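You operate a simulated robot arm through the tools that you are given. There is no shell and no other tool.

Carry out the task below with a simulated two-armed robot. There is one attempt and no reset: what you move stays moved.

TASK
Free the strap, slide the loose guard under it and pull it tight.
Fine: buckle lever shut before the pull; the green mark shows. Where these are worked on the way, their far stop is far enough and under half their travel is too little: buckle lever.

The check looks at the end state, three seconds after you hand in, the way a careful person would. Anything else that was tipped, shoved, dropped, spilled or broken makes it a failure.

THE ROBOT
Two 7-joint arms with two-finger parallel grippers on one trunk that stands fixed in place. Base frame: the origin is at the foot of the trunk, x ahead of it, y to its left, z up; the work surface is at about z = 740. Lengths are in mm, angles in rad, forces in N, time in s.
The left shoulder is at [50, 177, 1129], the right one opposite. With the tool pointing down near the work surface each hand reaches from about 100 to 680 mm from the base axis, measured 20 degrees to its own side. Payload 3.43 kg a hand.
The TCP of each hand is the grasp point between the finger pads, 34 mm short of the fingertips. In the tool frame z runs along the fingers and y along their closing line. Largest opening 128 mm; finger width 24, thickness 12; the body of the gripper, 48 by 130 mm, starts 96 mm behind the TCP.
Orientation is that of the tool frame in the base frame, as a unit quaternion [x, y, z, w]. With the fingers straight down and closing along the base's y, the tool's x points along the base's -x, its y along +y and its z along -z.

THE INTERFACE
- The arms move only by the tool arm_command. It takes "left_commands", "right_commands" or both (then of equal length, played together; a hand with none holds still); each is a list of rows, each a list of 7 numbers: the shift along the tool's x, y, z in units of 250 mm (1.0 is 250 mm), then the turn, a rotation vector about the tool's x, y, z in units of 60 degrees (1.0 is 60 degrees), then the closure in counts, from 0 (fully open) to 255 (shut). In form: [[x, y, z, ax, ay, az, gripper], ...]. A call has 1 to 20 rows; each row is the pose to reach, as a shift and turn from the pose commanded when the call began, along the tool's axes at that moment. A call with a number of a shift or a turn outside -1 to 1 is refused whole. Rows are played at 5 a second. More than 50 mm and 0.15 rad between two rows, or a gripper value outside its range, and nothing of the call is played. A pose out of reach is approached as far as the arm can. The call stops where the force on the tool passes 80 N (or 10 N more than at its start, if that is more) or the arm is blocked; 0.2 s more then pass. The fingers move at their own pace (about 108 mm/s each) and stop on an object; they squeeze with about 25 N. The grip force told is the motor's: it shows also when the fingers shut on nothing. Time passes only in rows, and 0.2 s behind the last, so rows that repeat a pose let the fingers close. The reply holds the time, the measured pose of the TCP, the force on the tool along the base axes, the opening and the grip force, in the units named above and with some noise, with the torque about the TCP (base axes, N m) and any sound that the robot's microphone picked up.
- Cameras (640 x 400 px; columns grow to the right, rows downward): "scene" is now at [149.2, -21.8, 1281.5]; the picture's right is [-0.28, -0.96, 0.00], its down [-0.66, 0.19, -0.73] and it looks along [0.70, -0.20, -0.69] (base axes); focal length 274 px, centre (320, 200). "left" rides on the left gripper at [76, 11, -160] in its tool frame; the picture's right is [-0.15, 0.99, 0.00], its down [-0.88, -0.13, -0.46] and it looks along [-0.45, -0.07, 0.89] (tool axes); focal length 234 px, centre (320, 200). "right" rides on the right gripper at [76, -11, -160] in its tool frame; the picture's right is [0.15, 0.99, 0.00], its down [-0.88, 0.13, -0.46] and it looks along [-0.45, 0.07, 0.89] (tool axes); focal length 234 px, centre (320, 200). There is no depth. A picture from a camera that has moved, and an enlarged one, comes with that camera's place and axes in the base frame and with its lens.
- grab_frame(camera): a new picture of that camera. No time passes.
- move_column(by): slides the trunk up (or, below 0, down) by that many mm; the arms and the scene camera ride with it, the base frame stays. It gives what a move gives, with no picture.
- turn_head(pan, tilt): turns the head with the scene camera to pan (to the left, within 1.396 rad either way) and tilt (down, from -0.506 to 1.204), counted from straight ahead of the robot. It gives what a move gives.
- close_up(camera, box): a new picture of the part [left, top, right, bottom] of that camera's present view, enlarged. No time passes.
- hand_in(): hands the job in; it is judged then, once.

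Places have to be worked out from the pictures, the camera data and where the tool is seen. Open the grippers and draw the arms clear of the work before you hand the job in, unless the task says otherwise.

The tools are called as name(argument=value, ...) on one line, values as JSON. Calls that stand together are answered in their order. arm_command: Moves the arms, as the interface text tells. Its arguments: {"type":"object","properties":{"left_commands":{"type":"array","items":{"type":"array","items":{"type":"number"}}},"right_commands":{"type":"array","items":{"type":"array","items":{"type":"number"}}}},"required":[]} The other tools are called the same way: move_column (by) slides the trunk up or down; turn_head (pan, tilt) turns the head that bears the scene camera; grab_frame (camera) takes a picture; close_up (camera, box) takes an enlarged picture of a part of a camera's view; hand_in () hands the job in.

At the start:

```text
clock: 0.0
left_position: [499.4, 69.1, 1075.4]
left_tool_rot: [-0.001, 1.0, -0.001, 0.001]
left_wrist_force: [0.9, -0.1, 0.4]
left_wrist_torque: [0.04, 0.01, 0.01]
left_gripper_width: 127.8
left_grasp_force: 0.0
right_position: [355.2, -363.8, 1030.0]
right_tool_rot: [0.0, 1.0, 0.0, 0.001]
right_wrist_force: [-0.3, 0.0, 0.1]
right_wrist_torque: [-0.01, -0.05, 0.02]
right_gripper_width: 127.9
right_grasp_force: 0.1
trunk travel left (down, up): [-300.0, 101.0]
head pan, tilt: [-0.283, 0.757]
```

scene: 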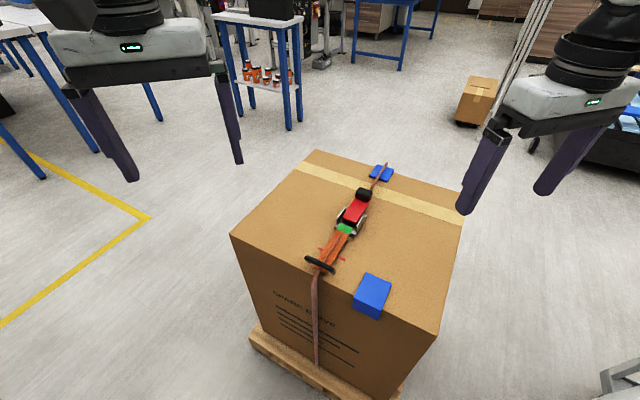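
right: 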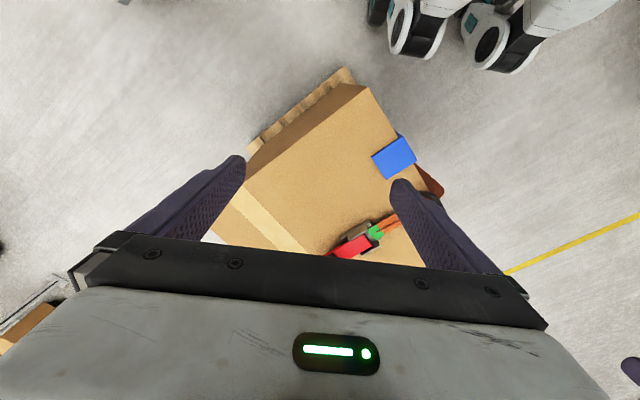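
left: 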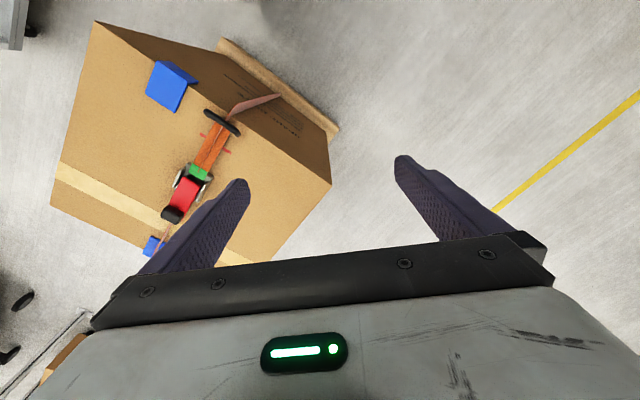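

I see a carton with a strap across it, a red-lever buckle, a green mark, a loose blue edge guard at the near edge and another blue guard at the far edge. I take close-ups to understand the parts before moving.

close_up(camera="scene", box=[280, 150, 420, 240])

close_up(camera="scene", box=[280, 220, 420, 310])

close_up(camera="left", box=[120, 50, 300, 165])

close_up(camera="left", box=[120, 150, 280, 260])

close_up(camera="right", box=[300, 110, 480, 270])

```text
4.44 times, centred on (350, 195) of scene
camera zoom: at [149.2, -21.8, 1281.5], right [-0.28, -0.96, 0.0], down [-0.66, 0.19, -0.73], along [0.7, -0.2, -0.69], focal length 1216 px, centre (187, 222)
```

zoom: 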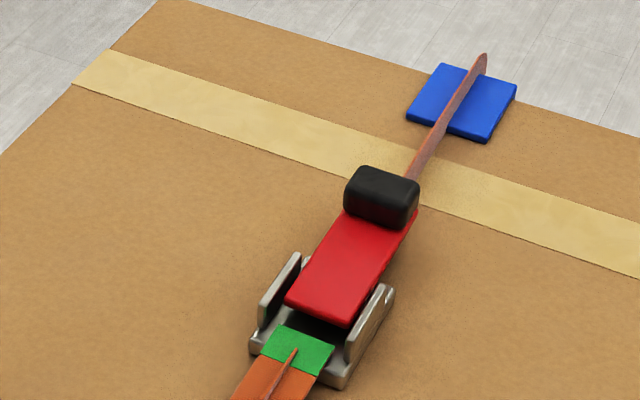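

```text
4.44 times, centred on (350, 265) of scene
camera zoom: at [149.2, -21.8, 1281.5], right [-0.28, -0.96, 0.0], down [-0.66, 0.19, -0.73], along [0.7, -0.2, -0.69], focal length 1216 px, centre (187, -89)
```

zoom: 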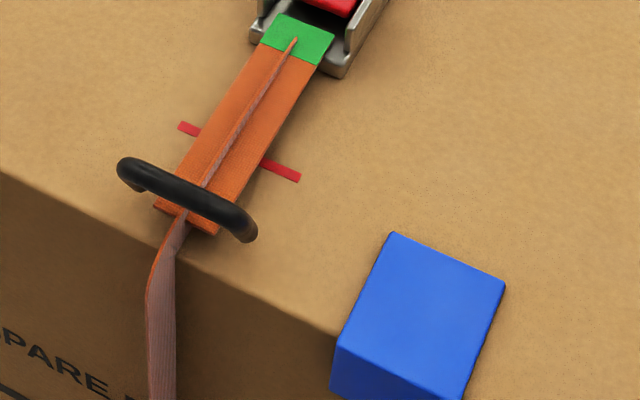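

```text
3.48 times, centred on (210, 108) of left
camera zoom: at [424.0, 78.2, 1235.1], right [0.14, 0.99, 0.0], down [0.88, -0.13, 0.46], along [0.45, -0.07, -0.89], focal length 814 px, centre (703, 522)
```

zoom: 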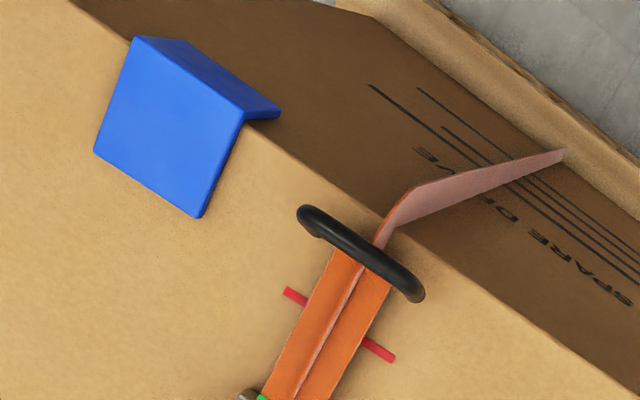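

```text
3.64 times, centred on (200, 205) of left
camera zoom: at [424.0, 78.2, 1235.1], right [0.14, 0.99, 0.0], down [0.88, -0.13, 0.46], along [0.45, -0.07, -0.89], focal length 852 px, centre (756, 182)
```

zoom: 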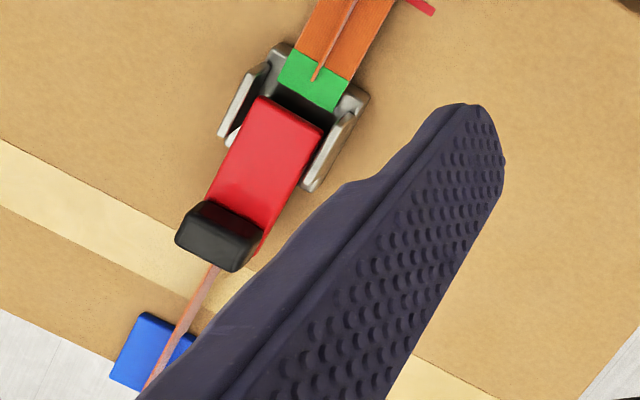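

```text
2.50 times, centred on (390, 190) of right
camera zoom: at [278.5, -374.4, 1189.4], right [-0.15, 0.99, 0.0], down [0.88, 0.13, 0.46], along [0.45, 0.07, -0.89], focal length 585 px, centre (145, 225)
```

zoom: 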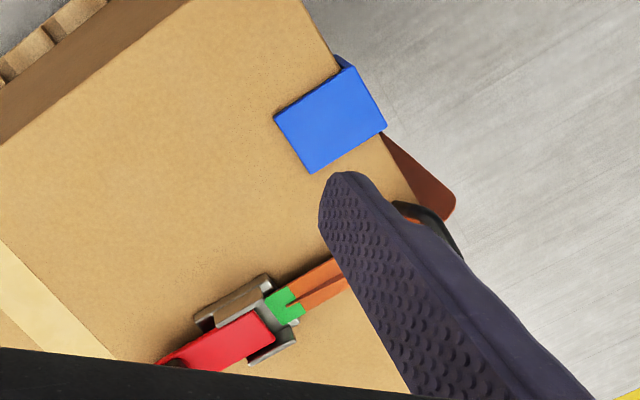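

The strap line runs at about 45° over the carton top (z≈740), with the buckle near (560..640, -205..-285). I take tighter enlargements of the buckle, loop and guard.

close_up(camera="scene", box=[330, 180, 380, 240])

close_up(camera="scene", box=[300, 220, 360, 280])

close_up(camera="scene", box=[360, 155, 400, 190])

close_up(camera="scene", box=[295, 260, 400, 370])

close_up(camera="left", box=[150, 150, 220, 230])

close_up(camera="left", box=[190, 80, 290, 165])

```text
6.67 times, centred on (355, 210) of scene
camera zoom: at [149.2, -21.8, 1281.5], right [-0.28, -0.96, 0.0], down [-0.66, 0.19, -0.73], along [0.7, -0.2, -0.69], focal length 1824 px, centre (87, 133)
```

zoom: 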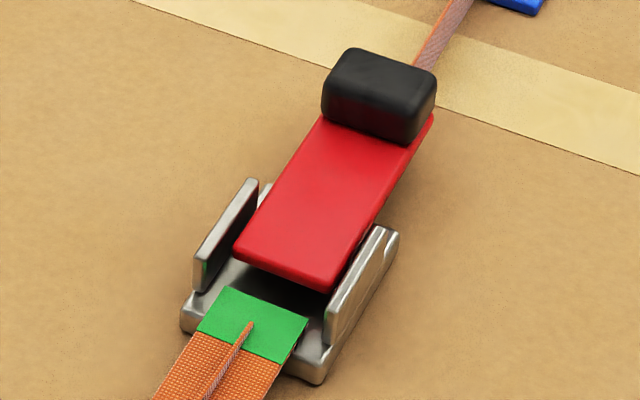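

```text
6.67 times, centred on (330, 250) of scene
camera zoom: at [149.2, -21.8, 1281.5], right [-0.28, -0.96, 0.0], down [-0.66, 0.19, -0.73], along [0.7, -0.2, -0.69], focal length 1824 px, centre (253, -133)
```

zoom: 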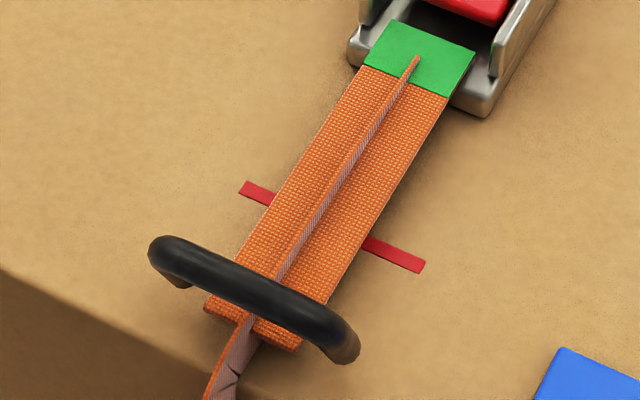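

```text
11.43 times, centred on (380, 172) of scene
camera zoom: at [149.2, -21.8, 1281.5], right [-0.28, -0.96, 0.0], down [-0.66, 0.19, -0.73], along [0.7, -0.2, -0.69], focal length 3127 px, centre (-366, 514)
```

zoom: 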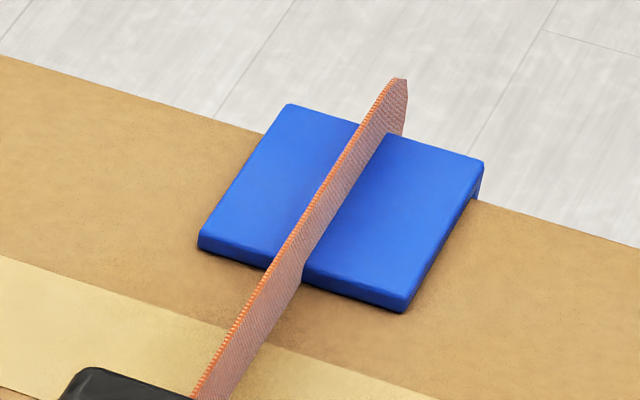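

```text
3.64 times, centred on (348, 315) of scene
camera zoom: at [149.2, -21.8, 1281.5], right [-0.28, -0.96, 0.0], down [-0.66, 0.19, -0.73], along [0.7, -0.2, -0.69], focal length 995 px, centre (220, -218)
```

zoom: 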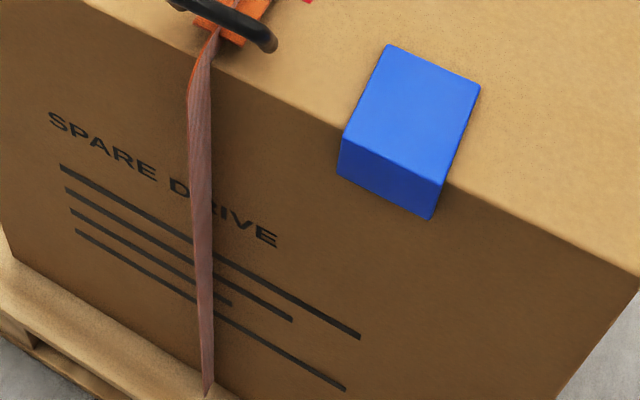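

```text
5.00 times, centred on (185, 190) of left
camera zoom: at [424.0, 78.2, 1235.1], right [0.14, 0.99, 0.0], down [0.88, -0.13, 0.46], along [0.45, -0.07, -0.89], focal length 1171 px, centre (995, 250)
```

zoom: 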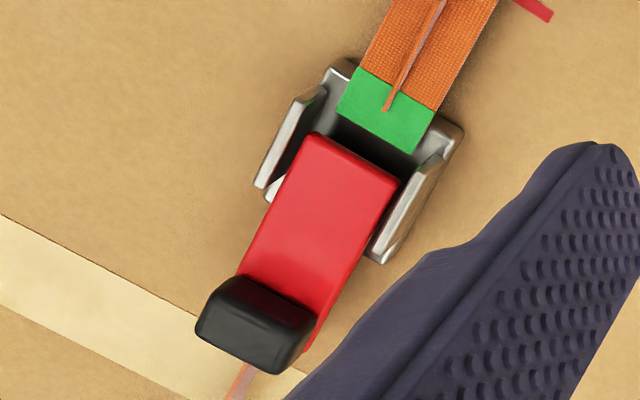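

```text
4.71 times, centred on (240, 122) of left
camera zoom: at [424.0, 78.2, 1235.1], right [0.14, 0.99, 0.0], down [0.88, -0.13, 0.46], along [0.45, -0.07, -0.89], focal length 1102 px, centre (696, 565)
```

zoom: 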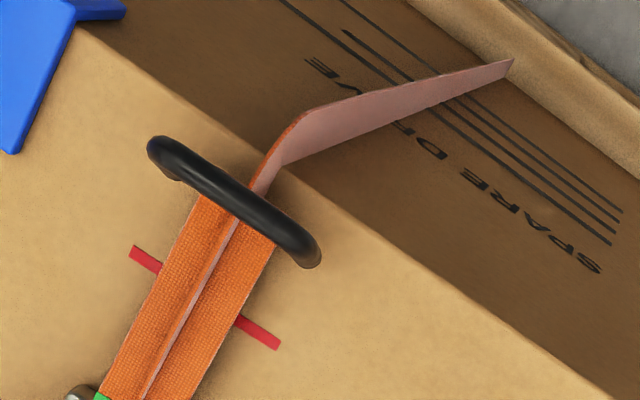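

The lever (red, black grip at about (637,-284,792)) lies shut away from the handle loop, hinged near the green mark. I bring the right hand toward it, yawing 45° so that the fingers close along the hinge axis.

arm_command(right_commands=[[-0.137, 0.043, 0.04, 0, 0, 0.125, 0], [-0.273, 0.085, 0.08, 0, 0, 0.25, 0], [-0.41, 0.128, 0.12, 0, 0, 0.375, 0], [-0.547, 0.17, 0.16, 0, 0, 0.5, 0], [-0.683, 0.213, 0.2, 0, 0, 0.625, 0], [-0.82, 0.256, 0.24, 0, 0, 0.75, 0]])

```text
clock: 1.4
left_position: [499.6, 66.7, 1075.7]
left_tool_rot: [-0.001, 1.0, 0.0, 0.0]
left_wrist_force: [0.5, 0.2, -0.2]
left_wrist_torque: [-0.02, 0.01, -0.03]
left_gripper_width: 128.1
left_grasp_force: 0.1
right_position: [559.6, -299.5, 970.2]
right_tool_rot: [0.383, 0.924, 0.0, -0.001]
right_wrist_force: [0.1, -0.6, 0.4]
right_wrist_torque: [-0.01, 0.04, 0.03]
right_gripper_width: 128.0
right_grasp_force: 0.1
trunk travel left (down, up): [-300.0, 101.0]
head pan, tilt: [-0.283, 0.757]
```

The right hand is yawed and hanging at (560,-300,970). I check the views.

grab_frame(camera="right")

grab_frame(camera="scene")

```text
taken
camera right: at [497.8, -253.1, 1128.1], right [0.6, 0.8, 0.0], down [0.71, -0.53, 0.45], along [0.36, -0.27, -0.89], focal length 234 px, centre (320, 200)
```

right: 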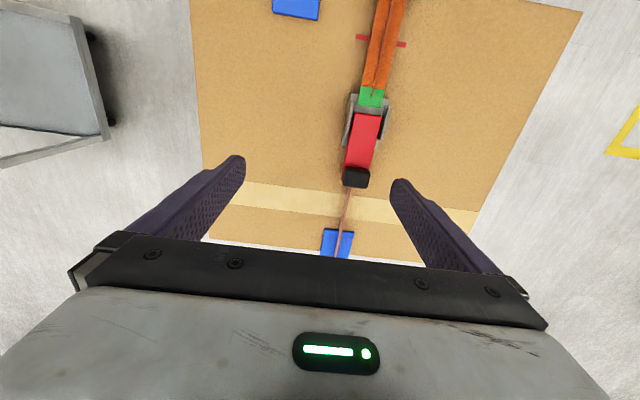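

```text
taken
camera scene: at [149.9, -22.2, 1281.3], right [-0.28, -0.96, 0.0], down [-0.66, 0.19, -0.73], along [0.7, -0.2, -0.69], focal length 274 px, centre (320, 200)
```

scene: 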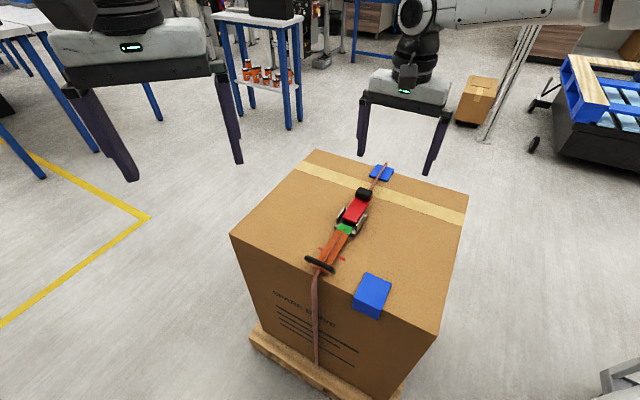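

Let me enlarge the lever region from the right wrist camera for a better triangulation.

close_up(camera="right", box=[320, 80, 420, 200])

close_up(camera="right", box=[260, 0, 430, 110])

```text
3.33 times, centred on (370, 140) of right
camera zoom: at [497.8, -253.1, 1128.1], right [0.6, 0.8, 0.0], down [0.71, -0.53, 0.45], along [0.36, -0.27, -0.89], focal length 781 px, centre (153, 400)
```

zoom: 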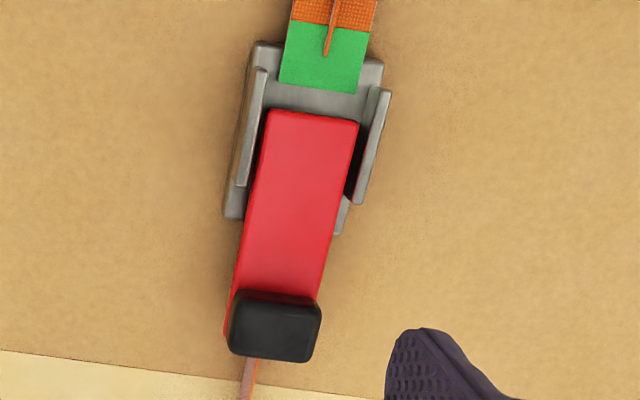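

```text
3.64 times, centred on (345, 55) of right
camera zoom: at [497.8, -253.1, 1128.1], right [0.6, 0.8, 0.0], down [0.71, -0.53, 0.45], along [0.36, -0.27, -0.89], focal length 852 px, centre (229, 727)
```

zoom: 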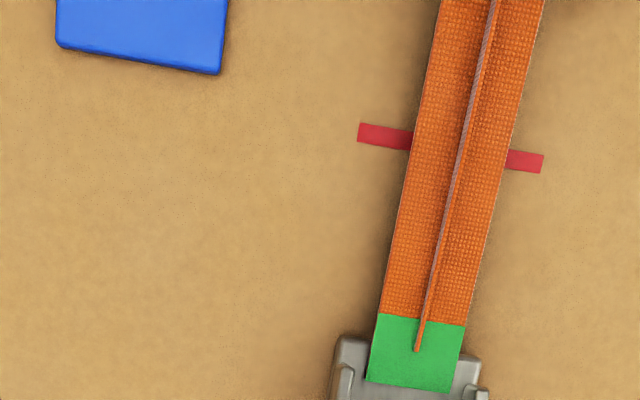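

The grip centre triangulates to about (637.5,-285.5,794), 40 mm wide along v. I move the right hand above it to test reach.

arm_command(right_commands=[[-0.06, 0.087, 0.093, 0, 0, 0, 0], [-0.12, 0.173, 0.187, 0, 0, 0, 0], [-0.181, 0.26, 0.28, 0, 0, 0, 0], [-0.181, 0.26, 0.28, 0, 0, 0, 0]])

grab_frame(camera="right")

grab_frame(camera="scene")

```text
clock: 2.4
left_position: [498.6, 68.7, 1077.6]
left_tool_rot: [-0.001, 1.0, 0.0, 0.0]
left_wrist_force: [0.5, -0.6, -0.4]
left_wrist_torque: [0.03, 0.02, -0.01]
left_gripper_width: 127.9
left_grasp_force: 0.2
right_position: [577.4, -305.7, 917.9]
right_tool_rot: [0.383, 0.924, 0.001, 0.0]
right_wrist_force: [0.5, -0.2, 0.2]
right_wrist_torque: [-0.01, 0.02, 0.0]
right_gripper_width: 127.8
right_grasp_force: 0.1
right hand out of reach, approached as far as the arm can: row 1, 2, 3, 4
trunk travel left (down, up): [-300.0, 101.0]
head pan, tilt: [-0.283, 0.757]
```

```text
taken
camera right: at [515.3, -258.9, 1076.7], right [0.6, 0.8, 0.0], down [0.71, -0.53, 0.46], along [0.37, -0.27, -0.89], focal length 234 px, centre (320, 200)
```

right: 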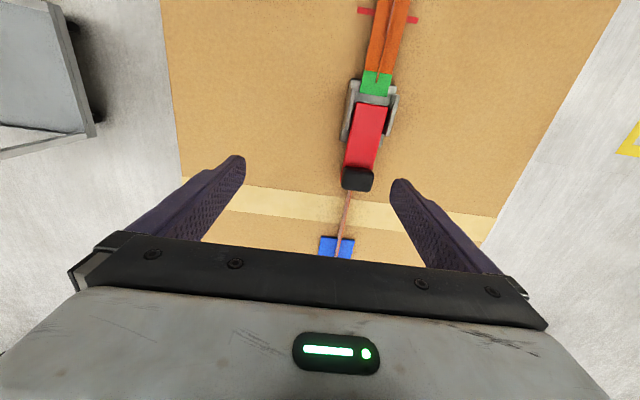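

```text
taken
camera scene: at [149.2, -21.7, 1281.5], right [-0.28, -0.96, 0.0], down [-0.66, 0.19, -0.73], along [0.7, -0.2, -0.69], focal length 274 px, centre (320, 200)
```

scene: 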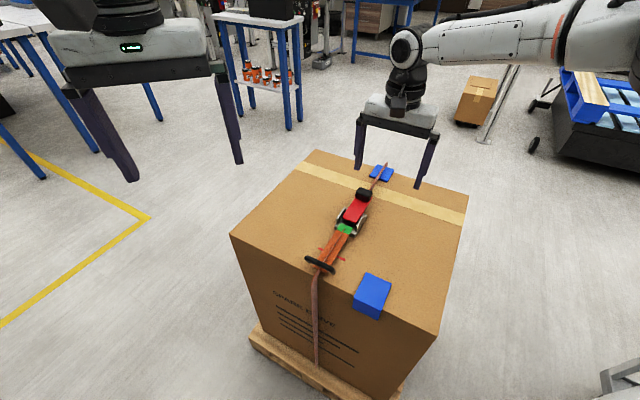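

The straight-down pose is out of reach there, so I tilt the right hand 30° with fingers pointing outward along the strap. I command a turn with no shift to see which pose the commands count from.

arm_command(right_commands=[[0, 0, 0, 0, -0.1, 0, 0], [0, 0, 0, 0, -0.2, 0, 0], [0, 0, 0, 0, -0.3, 0, 0], [0, 0, 0, 0, -0.4, 0, 0], [0, 0, 0, 0, -0.5, 0, 0], [0, 0, 0, 0, -0.5, 0, 0]])

grab_frame(camera="right")

grab_frame(camera="scene")

```text
clock: 3.8
left_position: [498.7, 68.7, 1076.4]
left_tool_rot: [0.0, 1.0, 0.0, 0.0]
left_wrist_force: [-0.2, -0.9, -0.3]
left_wrist_torque: [0.0, 0.02, 0.0]
left_gripper_width: 128.0
left_grasp_force: 0.1
right_position: [575.5, -306.0, 920.8]
right_tool_rot: [0.369, 0.892, -0.099, 0.24]
right_wrist_force: [-0.5, -0.3, -0.4]
right_wrist_torque: [0.02, 0.01, 0.0]
right_gripper_width: 128.1
right_grasp_force: 0.0
trunk travel left (down, up): [-300.0, 101.0]
head pan, tilt: [-0.283, 0.757]
```

```text
taken
camera right: at [463.4, -211.8, 1020.1], right [0.61, 0.79, -0.07], down [0.47, -0.29, 0.84], along [0.64, -0.54, -0.54], focal length 234 px, centre (320, 200)
```

right: 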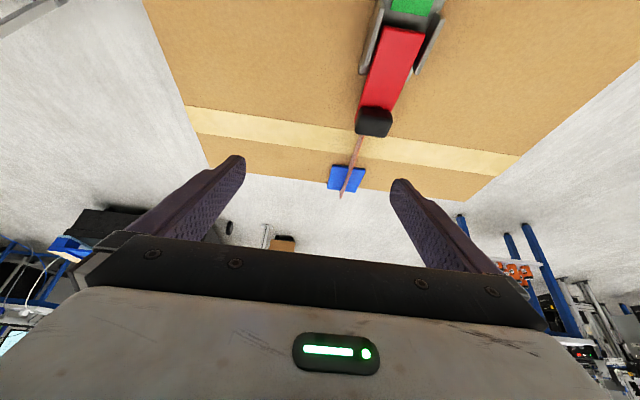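

```text
taken
camera scene: at [149.2, -21.8, 1281.5], right [-0.28, -0.96, 0.0], down [-0.66, 0.19, -0.73], along [0.7, -0.2, -0.69], focal length 274 px, centre (320, 200)
```

scene: 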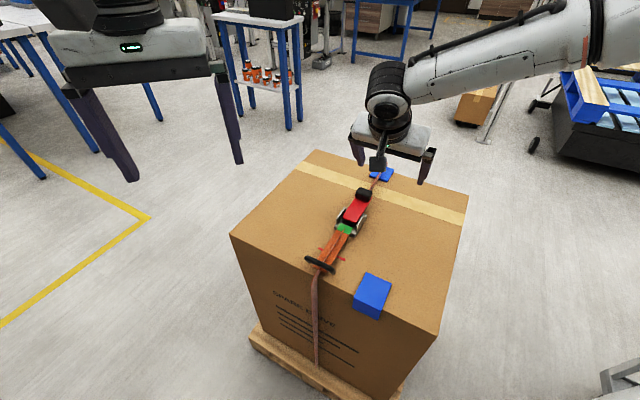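

The commands count from the reached pose (575.5,-306,920.8), now tilted 30°. I go to the pre-grasp 60 mm short of the lever grip along the tool axis.

arm_command(right_commands=[[0.05, 0.078, 0.085, 0, 0, 0, 0], [0.1, 0.156, 0.17, 0, 0, 0, 0], [0.15, 0.234, 0.255, 0, 0, 0, 0], [0.15, 0.234, 0.255, 0, 0, 0, 0]])

grab_frame(camera="right")

grab_frame(camera="scene")

grab_frame(camera="left")

```text
clock: 4.8
left_position: [499.4, 69.2, 1075.4]
left_tool_rot: [-0.002, 1.0, 0.0, 0.0]
left_wrist_force: [0.2, 0.7, 0.0]
left_wrist_torque: [0.0, -0.04, 0.01]
left_gripper_width: 127.9
left_grasp_force: 0.1
right_position: [579.9, -301.5, 880.7]
right_tool_rot: [0.37, 0.892, -0.099, 0.24]
right_wrist_force: [0.2, 0.1, 0.1]
right_wrist_torque: [-0.01, 0.0, -0.02]
right_gripper_width: 127.9
right_grasp_force: 0.0
right hand out of reach, approached as far as the arm can: row 2, 3, 4
trunk travel left (down, up): [-300.0, 101.0]
head pan, tilt: [-0.283, 0.757]
```

```text
taken
camera right: at [468.8, -206.0, 980.1], right [0.61, 0.79, -0.07], down [0.47, -0.29, 0.83], along [0.64, -0.54, -0.55], focal length 234 px, centre (320, 200)
```

right: 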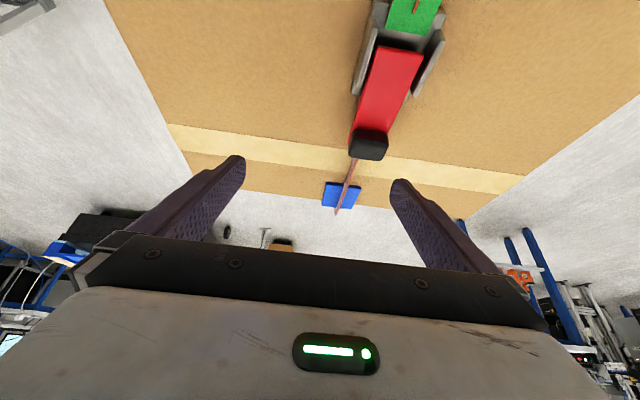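

```text
taken
camera scene: at [149.3, -21.8, 1281.5], right [-0.28, -0.96, 0.0], down [-0.66, 0.19, -0.73], along [0.7, -0.2, -0.69], focal length 274 px, centre (320, 200)
```

scene: 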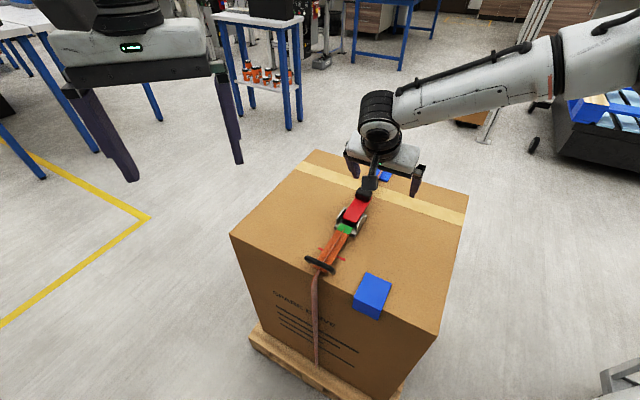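

```text
taken
camera left: at [424.0, 78.2, 1235.1], right [0.14, 0.99, 0.0], down [0.88, -0.13, 0.46], along [0.45, -0.07, -0.89], focal length 234 px, centre (320, 200)
```

left: 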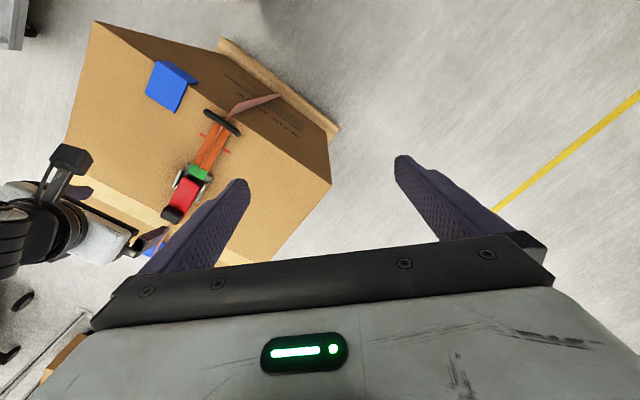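

The right arm stops at about v≈195 in both tilts, so something other than plain stretch limits it. I turn the head to look at the right arm's configuration.

turn_head(pan=-0.9, tilt=0.45)

grab_frame(camera="scene")

```text
clock: 5.8
left_position: [499.2, 67.6, 1076.2]
left_tool_rot: [-0.001, 1.0, -0.001, 0.0]
left_wrist_force: [-0.3, 0.9, -0.5]
left_wrist_torque: [0.0, -0.01, -0.02]
left_gripper_width: 127.9
left_grasp_force: 0.0
right_position: [580.0, -301.5, 881.8]
right_tool_rot: [0.37, 0.892, -0.099, 0.24]
right_wrist_force: [0.3, -0.5, -0.2]
right_wrist_torque: [-0.01, 0.02, 0.0]
right_gripper_width: 128.1
right_grasp_force: 0.1
trunk travel left (down, up): [-300.0, 101.0]
head pan, tilt: [-0.901, 0.45]
```

```text
taken
camera scene: at [127.0, -70.8, 1308.5], right [-0.78, -0.62, 0.0], down [-0.27, 0.34, -0.9], along [0.56, -0.7, -0.44], focal length 274 px, centre (320, 200)
```

scene: 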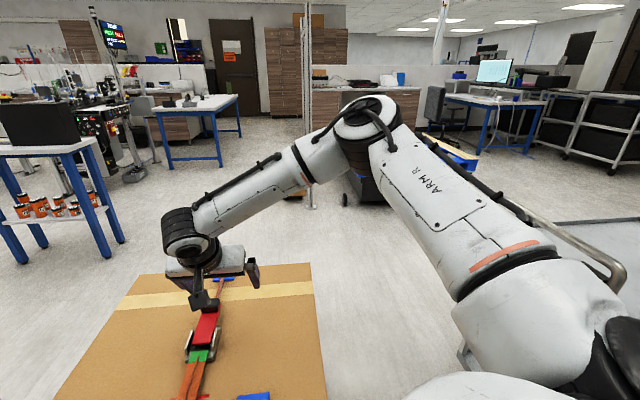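

The arm is bent, not stretched, so the yaw (wrist roll) is likely the limit. I test by easing the yaw back 30° while moving on toward the pre-grasp point above the grip.

arm_command(right_commands=[[0.0, 0.0, 0.0, 0, 0, -0.125, 0], [0.0, 0.0, 0.0, 0, 0, -0.25, 0], [0.0, 0.0, 0.0, 0, 0, -0.375, 0], [0.02, 0.07, 0.03, 0, 0, -0.5, 0], [0.04, 0.14, 0.06, 0, 0, -0.5, 0], [0.063, 0.208, 0.105, 0, 0, -0.5, 0], [0.063, 0.208, 0.105, 0, 0, -0.5, 0]])

grab_frame(camera="scene")

```text
clock: 7.4
left_position: [499.3, 68.4, 1075.4]
left_tool_rot: [-0.001, 1.0, -0.001, 0.0]
left_wrist_force: [-0.4, 0.1, 0.0]
left_wrist_torque: [-0.02, 0.01, 0.0]
left_gripper_width: 128.2
left_grasp_force: 0.1
right_position: [577.1, -297.8, 880.5]
right_tool_rot: [0.126, 0.958, -0.157, 0.206]
right_wrist_force: [-0.1, 0.4, -0.7]
right_wrist_torque: [0.01, 0.03, -0.02]
right_gripper_width: 127.9
right_grasp_force: 0.0
right hand out of reach, approached as far as the arm can: row 4, 5, 6, 7
trunk travel left (down, up): [-300.0, 101.0]
head pan, tilt: [-0.901, 0.45]
```

```text
taken
camera scene: at [127.0, -70.8, 1308.5], right [-0.78, -0.62, 0.0], down [-0.27, 0.34, -0.9], along [0.56, -0.71, -0.44], focal length 274 px, centre (320, 200)
```

scene: 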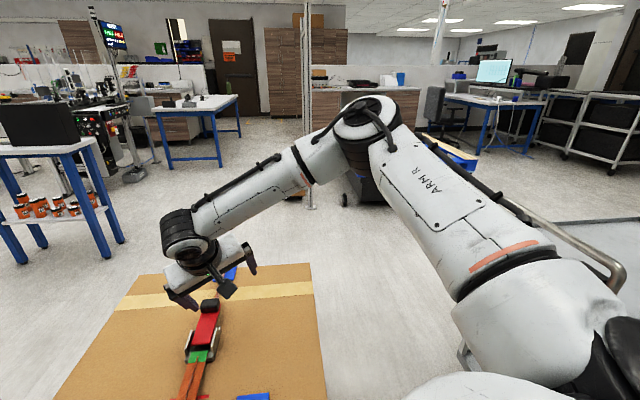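

The stop is not from yaw either. I probe which directions are still allowed with small there-and-back shifts: +y, down, +x.

arm_command(right_commands=[[0.028, 0.147, -0.057, 0, 0, 0, 0], [0, 0, 0, 0, 0, 0, 0], [0.069, 0.04, 0.139, 0, 0, 0, 0], [0, 0, 0, 0, 0, 0, 0], [-0.071, 0.024, 0.028, 0, 0, 0, 0], [0, 0, 0, 0, 0, 0, 0], [0.071, -0.024, -0.028, 0, 0, 0, 0], [0, 0, 0, 0, 0, 0, 0]])

```text
clock: 9.2
left_position: [499.6, 68.3, 1077.0]
left_tool_rot: [-0.001, 1.0, 0.0, -0.001]
left_wrist_force: [-0.5, 0.9, 0.0]
left_wrist_torque: [-0.01, -0.02, 0.04]
left_gripper_width: 127.9
left_grasp_force: 0.1
right_position: [577.8, -297.5, 879.7]
right_tool_rot: [0.126, 0.958, -0.156, 0.206]
right_wrist_force: [-0.6, -0.1, -0.1]
right_wrist_torque: [0.0, -0.01, 0.03]
right_gripper_width: 127.9
right_grasp_force: 0.0
right hand out of reach, approached as far as the arm can: row 1, 3, 5
trunk travel left (down, up): [-300.0, 101.0]
head pan, tilt: [-0.901, 0.45]
```

Only retreat in x is allowed here, so I suspect the wrist bend (forearm points forward-left, so tilting the fingers toward the right is bad). I back off slightly and re-orient so the fingers point down-left along the hinge axis (tool z = (v−z)/√2, x = −u), which should suit the forearm.

arm_command(right_commands=[[0.0085, -0.0279, -0.008, -0.094, 0.0304, 0.0733, 0], [0.017, -0.0557, -0.016, -0.188, 0.0609, 0.1467, 0], [0.0255, -0.0836, -0.024, -0.282, 0.0913, 0.22, 0], [0.034, -0.1115, -0.032, -0.376, 0.1218, 0.2933, 0], [0.0425, -0.1394, -0.04, -0.471, 0.1522, 0.3667, 0], [0.051, -0.1672, -0.048, -0.565, 0.1827, 0.44, 0], [0.0595, -0.1951, -0.056, -0.659, 0.2131, 0.5133, 0], [0.068, -0.223, -0.064, -0.753, 0.2436, 0.5867, 0], [0.068, -0.223, -0.064, -0.847, 0.274, 0.66, 0], [0.068, -0.223, -0.064, -0.847, 0.274, 0.66, 0]])

grab_frame(camera="scene")

grab_frame(camera="right")

```text
clock: 11.4
left_position: [498.5, 67.5, 1074.8]
left_tool_rot: [-0.001, 1.0, 0.0, 0.0]
left_wrist_force: [-0.4, -0.1, -0.4]
left_wrist_torque: [-0.01, 0.0, 0.02]
left_gripper_width: 127.9
left_grasp_force: 0.0
right_position: [539.7, -339.0, 900.7]
right_tool_rot: [0.353, 0.853, 0.355, 0.146]
right_wrist_force: [0.2, 0.3, 0.3]
right_wrist_torque: [-0.01, 0.01, -0.02]
right_gripper_width: 128.0
right_grasp_force: 0.1
trunk travel left (down, up): [-300.0, 101.0]
head pan, tilt: [-0.901, 0.45]
```

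```text
taken
camera scene: at [127.0, -70.8, 1308.5], right [-0.78, -0.62, 0.0], down [-0.27, 0.34, -0.9], along [0.56, -0.71, -0.44], focal length 274 px, centre (320, 200)
```

scene: 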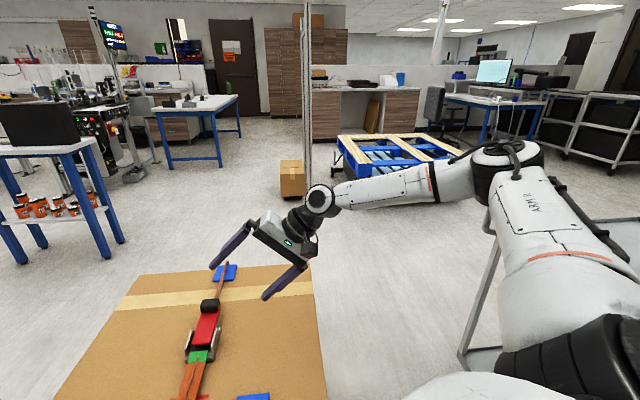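

```text
taken
camera right: at [399.9, -371.5, 1004.7], right [0.39, 0.6, 0.7], down [0.46, -0.79, 0.41], along [0.8, 0.16, -0.58], focal length 234 px, centre (320, 200)
```

right: 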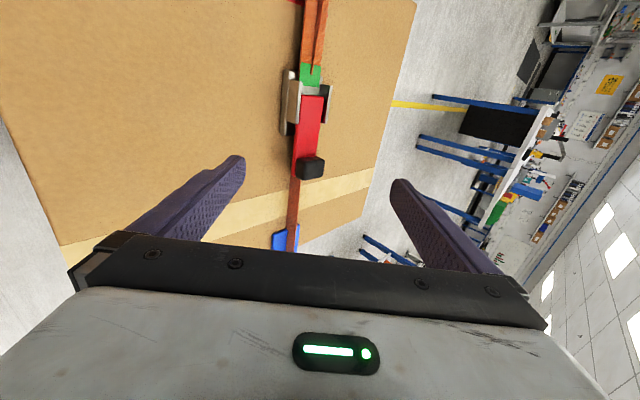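

The hand now points down-left as intended at (540,-339,901). I enlarge the lever from this new side view.

close_up(camera="right", box=[260, 50, 360, 190])

close_up(camera="scene", box=[160, 250, 250, 400])

```text
2.86 times, centred on (310, 120) of right
camera zoom: at [399.9, -371.5, 1004.7], right [0.39, 0.6, 0.7], down [0.46, -0.79, 0.41], along [0.8, 0.16, -0.58], focal length 669 px, centre (349, 429)
```

zoom: 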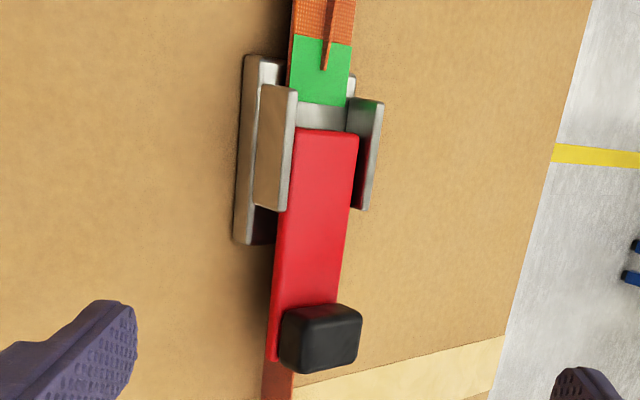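

```text
2.67 times, centred on (205, 325) of scene
camera zoom: at [127.0, -70.8, 1308.5], right [-0.78, -0.62, 0.0], down [-0.27, 0.34, -0.9], along [0.56, -0.71, -0.44], focal length 730 px, centre (627, -133)
```

zoom: 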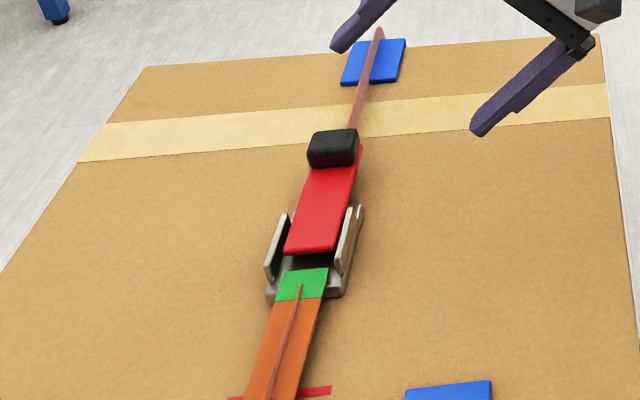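

The lever plate is flat: top about z=767, u=565–671, v=231–268, with the grip on top at its far end. I plan to hook one finger (right hand opened to 70 mm) under the plate's near side edge; first I go to 40 mm short of that along the finger axis.

arm_command(right_commands=[[-0.045, -0.004, 0.129, 0, 0, 0, 116], [-0.09, -0.008, 0.257, 0, 0, 0, 116], [-0.135, -0.011, 0.386, 0, 0, 0, 116], [-0.135, -0.011, 0.386, 0, 0, 0, 116]])

grab_frame(camera="right")

close_up(camera="scene", box=[150, 220, 300, 380])

```text
clock: 12.4
left_position: [498.7, 69.1, 1075.6]
left_tool_rot: [0.0, 1.0, 0.0, -0.001]
left_wrist_force: [0.4, -1.5, 0.6]
left_wrist_torque: [0.01, 0.01, 0.01]
left_gripper_width: 128.0
left_grasp_force: 0.1
right_position: [589.9, -313.4, 855.1]
right_tool_rot: [0.352, 0.854, 0.353, 0.147]
right_wrist_force: [-0.6, 0.4, 0.0]
right_wrist_torque: [0.0, -0.01, 0.01]
right_gripper_width: 69.9
right_grasp_force: 0.1
right hand out of reach, approached as far as the arm can: row 3, 4
trunk travel left (down, up): [-300.0, 101.0]
head pan, tilt: [-0.901, 0.45]
```

```text
taken
camera right: at [449.5, -345.4, 959.3], right [0.39, 0.6, 0.7], down [0.46, -0.78, 0.42], along [0.8, 0.16, -0.58], focal length 234 px, centre (320, 200)
```

right: 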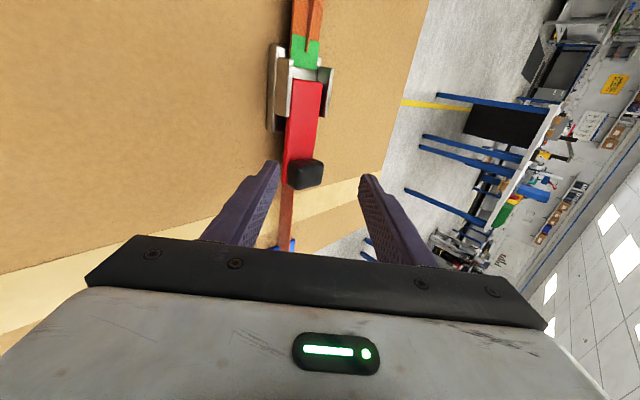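

```text
2.50 times, centred on (225, 300) of scene
camera zoom: at [127.0, -70.8, 1308.5], right [-0.78, -0.62, 0.0], down [-0.27, 0.34, -0.9], along [0.56, -0.71, -0.44], focal length 684 px, centre (558, -50)
```

zoom: 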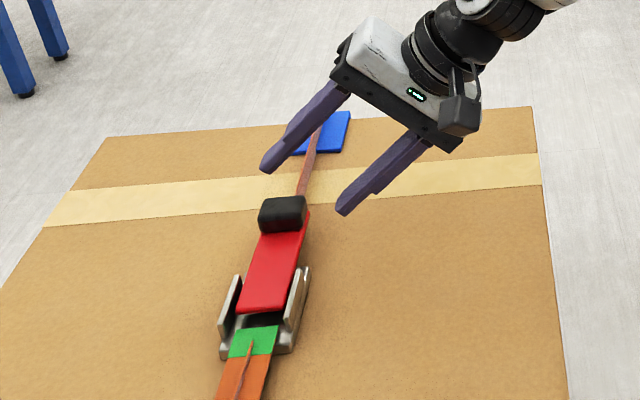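

Again stopped short, at (590,-313,855). I look at the arm's present shape to find which joint limits it.

grab_frame(camera="scene")

grab_frame(camera="left")

```text
taken
camera scene: at [127.0, -70.8, 1308.5], right [-0.78, -0.62, 0.0], down [-0.27, 0.34, -0.9], along [0.56, -0.71, -0.44], focal length 274 px, centre (320, 200)
```

scene: 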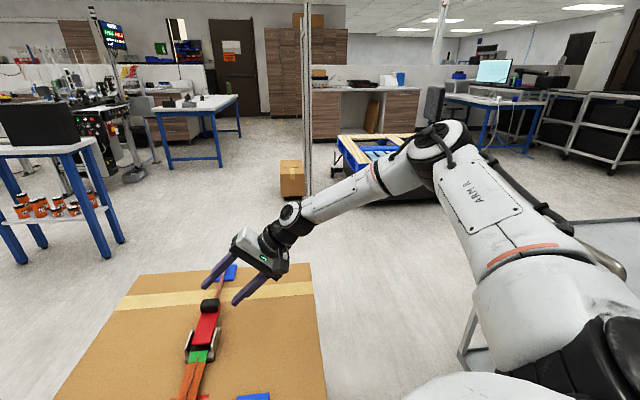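

```text
taken
camera left: at [424.0, 78.2, 1235.1], right [0.14, 0.99, 0.0], down [0.88, -0.13, 0.46], along [0.45, -0.07, -0.89], focal length 234 px, centre (320, 200)
```

left: 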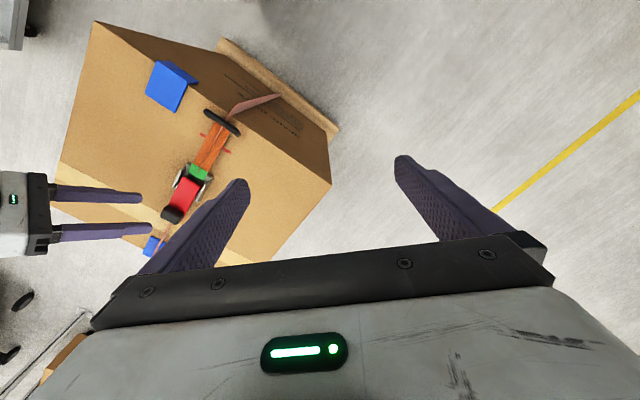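

I probe which small moves the right arm still accepts from this pose (shifts along ±u, v, up/down and small turns), each returning.

arm_command(right_commands=[[-0.08, 0, 0, 0, 0, 0, 116], [0, 0, 0, 0, 0, 0, 116], [0, 0.0566, 0.0566, 0, 0, 0, 116], [0, 0, 0, 0, 0, 0, 116], [0, -0.0566, 0.0566, 0, 0, 0, 116], [0, 0, 0, 0, 0, 0, 116], [0, 0.0566, -0.0566, 0, 0, 0, 116], [0, 0, 0, 0, 0, 0, 116], [0, 0, 0, 0.1, 0, 0, 116], [0, 0, 0, 0, 0, 0, 116], [0, 0, 0, -0.1, 0, 0, 116], [0, 0, 0, 0, 0, 0, 116], [0, 0, 0, 0, 0.1, 0, 116], [0, 0, 0, 0, 0, 0, 116], [0, 0, 0, 0, -0.1, 0, 116], [0, 0, 0, 0, 0, 0, 116], [0, 0, 0, 0, 0, 0.1, 116], [0, 0, 0, 0, 0, 0, 116], [0, 0, 0, 0, 0, -0.1, 116], [0, 0, 0, 0, 0, 0, 116]])

```text
clock: 16.6
left_position: [497.9, 68.7, 1076.5]
left_tool_rot: [-0.001, 1.0, 0.0, 0.001]
left_wrist_force: [-0.9, -0.1, -0.3]
left_wrist_torque: [0.04, 0.0, -0.03]
left_gripper_width: 127.9
left_grasp_force: 0.1
right_position: [588.3, -314.1, 856.5]
right_tool_rot: [0.352, 0.854, 0.354, 0.146]
right_wrist_force: [-0.6, -0.1, -0.3]
right_wrist_torque: [0.01, 0.01, 0.02]
right_gripper_width: 69.7
right_grasp_force: 0.0
right hand out of reach, approached as far as the arm can: row 1, 3, 5, 11, 13
trunk travel left (down, up): [-300.0, 101.0]
head pan, tilt: [-0.901, 0.45]
```

The arm refuses to go further out or lower relative to its shoulder, so I'll lower the trunk. First I raise the right hand 200 mm to keep it clear, then slide the column down 180 mm.

arm_command(right_commands=[[0, 0.1131, -0.1131, 0, 0, 0, 116], [0, 0.2263, -0.2263, 0, 0, 0, 116], [0, 0.3394, -0.3394, 0, 0, 0, 116], [0, 0.4525, -0.4525, 0, 0, 0, 116], [0, 0.5657, -0.5657, 0, 0, 0, 116], [0, 0.5657, -0.5657, 0, 0, 0, 116]])

grab_frame(camera="scene")

```text
clock: 18.0
left_position: [498.5, 67.6, 1075.8]
left_tool_rot: [-0.001, 1.0, 0.0, 0.0]
left_wrist_force: [-0.3, 0.3, 0.3]
left_wrist_torque: [0.01, -0.03, -0.01]
left_gripper_width: 127.9
left_grasp_force: 0.1
right_position: [590.1, -314.5, 1055.2]
right_tool_rot: [0.354, 0.854, 0.353, 0.145]
right_wrist_force: [0.3, 0.1, 0.3]
right_wrist_torque: [-0.01, -0.01, 0.02]
right_gripper_width: 69.6
right_grasp_force: 0.1
trunk travel left (down, up): [-300.0, 101.0]
head pan, tilt: [-0.901, 0.45]
```

```text
taken
camera scene: at [127.1, -70.9, 1308.4], right [-0.78, -0.62, 0.0], down [-0.27, 0.34, -0.9], along [0.56, -0.71, -0.44], focal length 274 px, centre (320, 200)
```

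scene: 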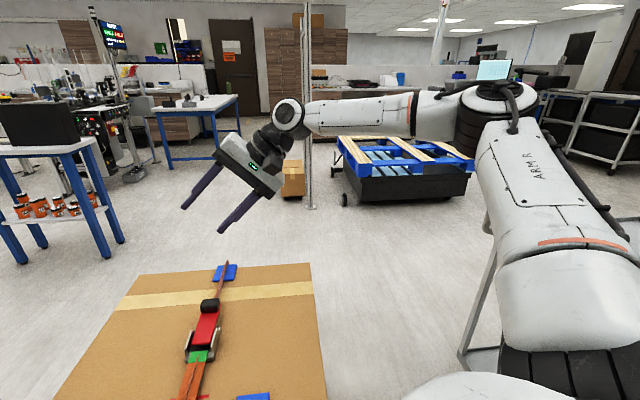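

Right hand is at z=1055, clear. I lower the trunk by 180 mm.

move_column(by=-180)

grab_frame(camera="scene")

```text
clock: 20.0
left_position: [499.3, 67.1, 896.8]
left_tool_rot: [-0.001, 1.0, 0.0, 0.0]
left_wrist_force: [0.5, -0.2, 0.1]
left_wrist_torque: [-0.03, -0.01, 0.02]
left_gripper_width: 128.0
left_grasp_force: 0.1
right_position: [589.3, -313.8, 875.1]
right_tool_rot: [0.354, 0.854, 0.353, 0.147]
right_wrist_force: [0.2, -0.2, -0.9]
right_wrist_torque: [0.01, -0.01, -0.02]
right_gripper_width: 69.9
right_grasp_force: 0.0
trunk travel left (down, up): [-120.0, 281.0]
head pan, tilt: [-0.901, 0.45]
```

```text
taken
camera scene: at [126.9, -70.8, 1128.6], right [-0.78, -0.62, 0.0], down [-0.27, 0.34, -0.9], along [0.56, -0.71, -0.44], focal length 274 px, centre (320, 200)
```

scene: 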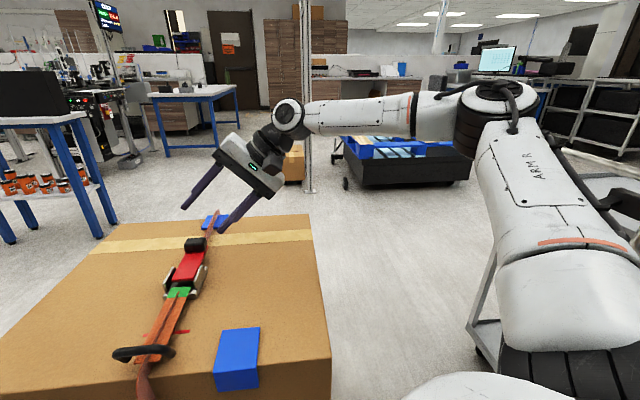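

The trunk is down and the view is lower. I aim the head at the lever and check close-ups.

turn_head(pan=-0.45, tilt=0.5)

grab_frame(camera="scene")

close_up(camera="scene", box=[260, 150, 400, 240])

```text
clock: 20.9
left_position: [499.2, 67.5, 896.3]
left_tool_rot: [0.0, 1.0, 0.0, 0.001]
left_wrist_force: [-0.8, 0.5, 0.0]
left_wrist_torque: [-0.02, -0.02, 0.02]
left_gripper_width: 128.0
left_grasp_force: 0.1
right_position: [589.5, -313.0, 875.2]
right_tool_rot: [0.353, 0.854, 0.354, 0.147]
right_wrist_force: [0.4, 0.0, -0.3]
right_wrist_torque: [-0.02, 0.0, 0.0]
right_gripper_width: 69.9
right_grasp_force: 0.2
trunk travel left (down, up): [-120.0, 281.0]
head pan, tilt: [-0.45, 0.499]
```

```text
taken
camera scene: at [151.8, -38.5, 1124.0], right [-0.44, -0.9, 0.0], down [-0.43, 0.21, -0.88], along [0.79, -0.38, -0.48], focal length 274 px, centre (320, 200)
```

scene: 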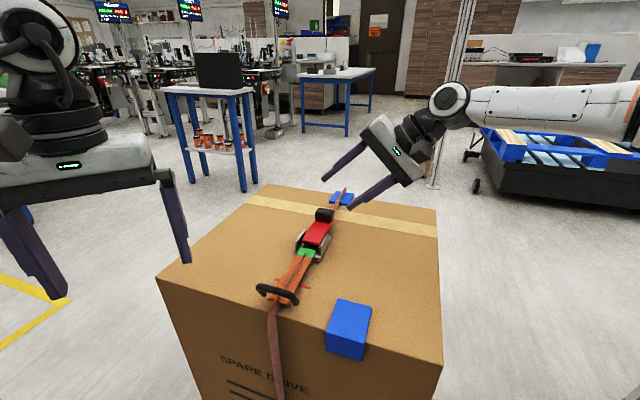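

```text
4.44 times, centred on (330, 195) of scene
camera zoom: at [151.8, -38.5, 1124.0], right [-0.44, -0.9, 0.0], down [-0.43, 0.21, -0.88], along [0.79, -0.38, -0.48], focal length 1216 px, centre (276, 222)
```

zoom: 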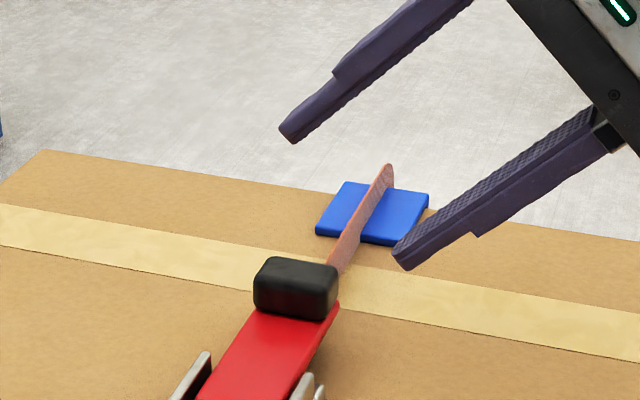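

With the shoulder lower I can try the more robust option: grasp the grip across its width with the hand tilted 30° toward the far side. I re-orient the right hand in place, 30 mm higher.

arm_command(right_commands=[[0, 0.0424, -0.0424, 0.0, 0.0, 0.0, 76], [0, 0.0849, -0.0849, 0.1046, -0.0676, -0.028, 76], [0, 0.0849, -0.0849, 0.2091, -0.1351, -0.056, 76], [0, 0.0849, -0.0849, 0.3137, -0.2027, -0.084, 76], [0, 0.0849, -0.0849, 0.4183, -0.2703, -0.112, 76], [0, 0.0849, -0.0849, 0.5229, -0.3379, -0.14, 76], [0, 0.0849, -0.0849, 0.6274, -0.4054, -0.168, 76], [0, 0.0849, -0.0849, 0.732, -0.473, -0.196, 76], [0, 0.0849, -0.0849, 0.732, -0.473, -0.196, 76]])

grab_frame(camera="scene")

```text
clock: 22.9
left_position: [499.1, 68.4, 895.4]
left_tool_rot: [-0.001, 1.0, 0.0, 0.0]
left_wrist_force: [0.1, 0.7, -0.3]
left_wrist_torque: [-0.01, 0.02, 0.02]
left_gripper_width: 128.0
left_grasp_force: 0.0
right_position: [590.0, -313.6, 905.2]
right_tool_rot: [0.37, 0.892, -0.099, 0.24]
right_wrist_force: [-0.1, 0.6, -0.3]
right_wrist_torque: [-0.05, 0.03, 0.01]
right_gripper_width: 90.0
right_grasp_force: 0.0
trunk travel left (down, up): [-120.0, 281.0]
head pan, tilt: [-0.45, 0.499]
```

```text
taken
camera scene: at [151.9, -38.3, 1124.0], right [-0.44, -0.9, 0.0], down [-0.43, 0.21, -0.88], along [0.79, -0.38, -0.48], focal length 274 px, centre (320, 200)
```

scene: 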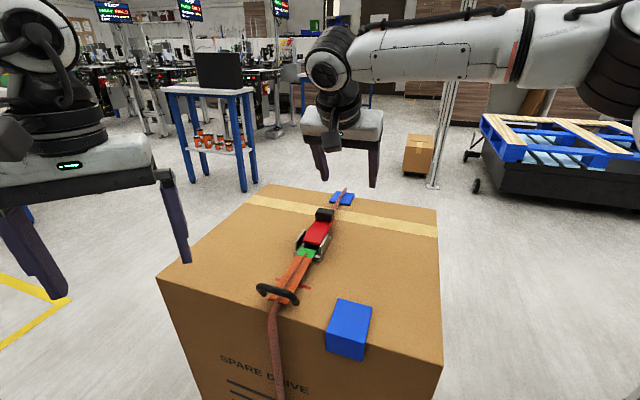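

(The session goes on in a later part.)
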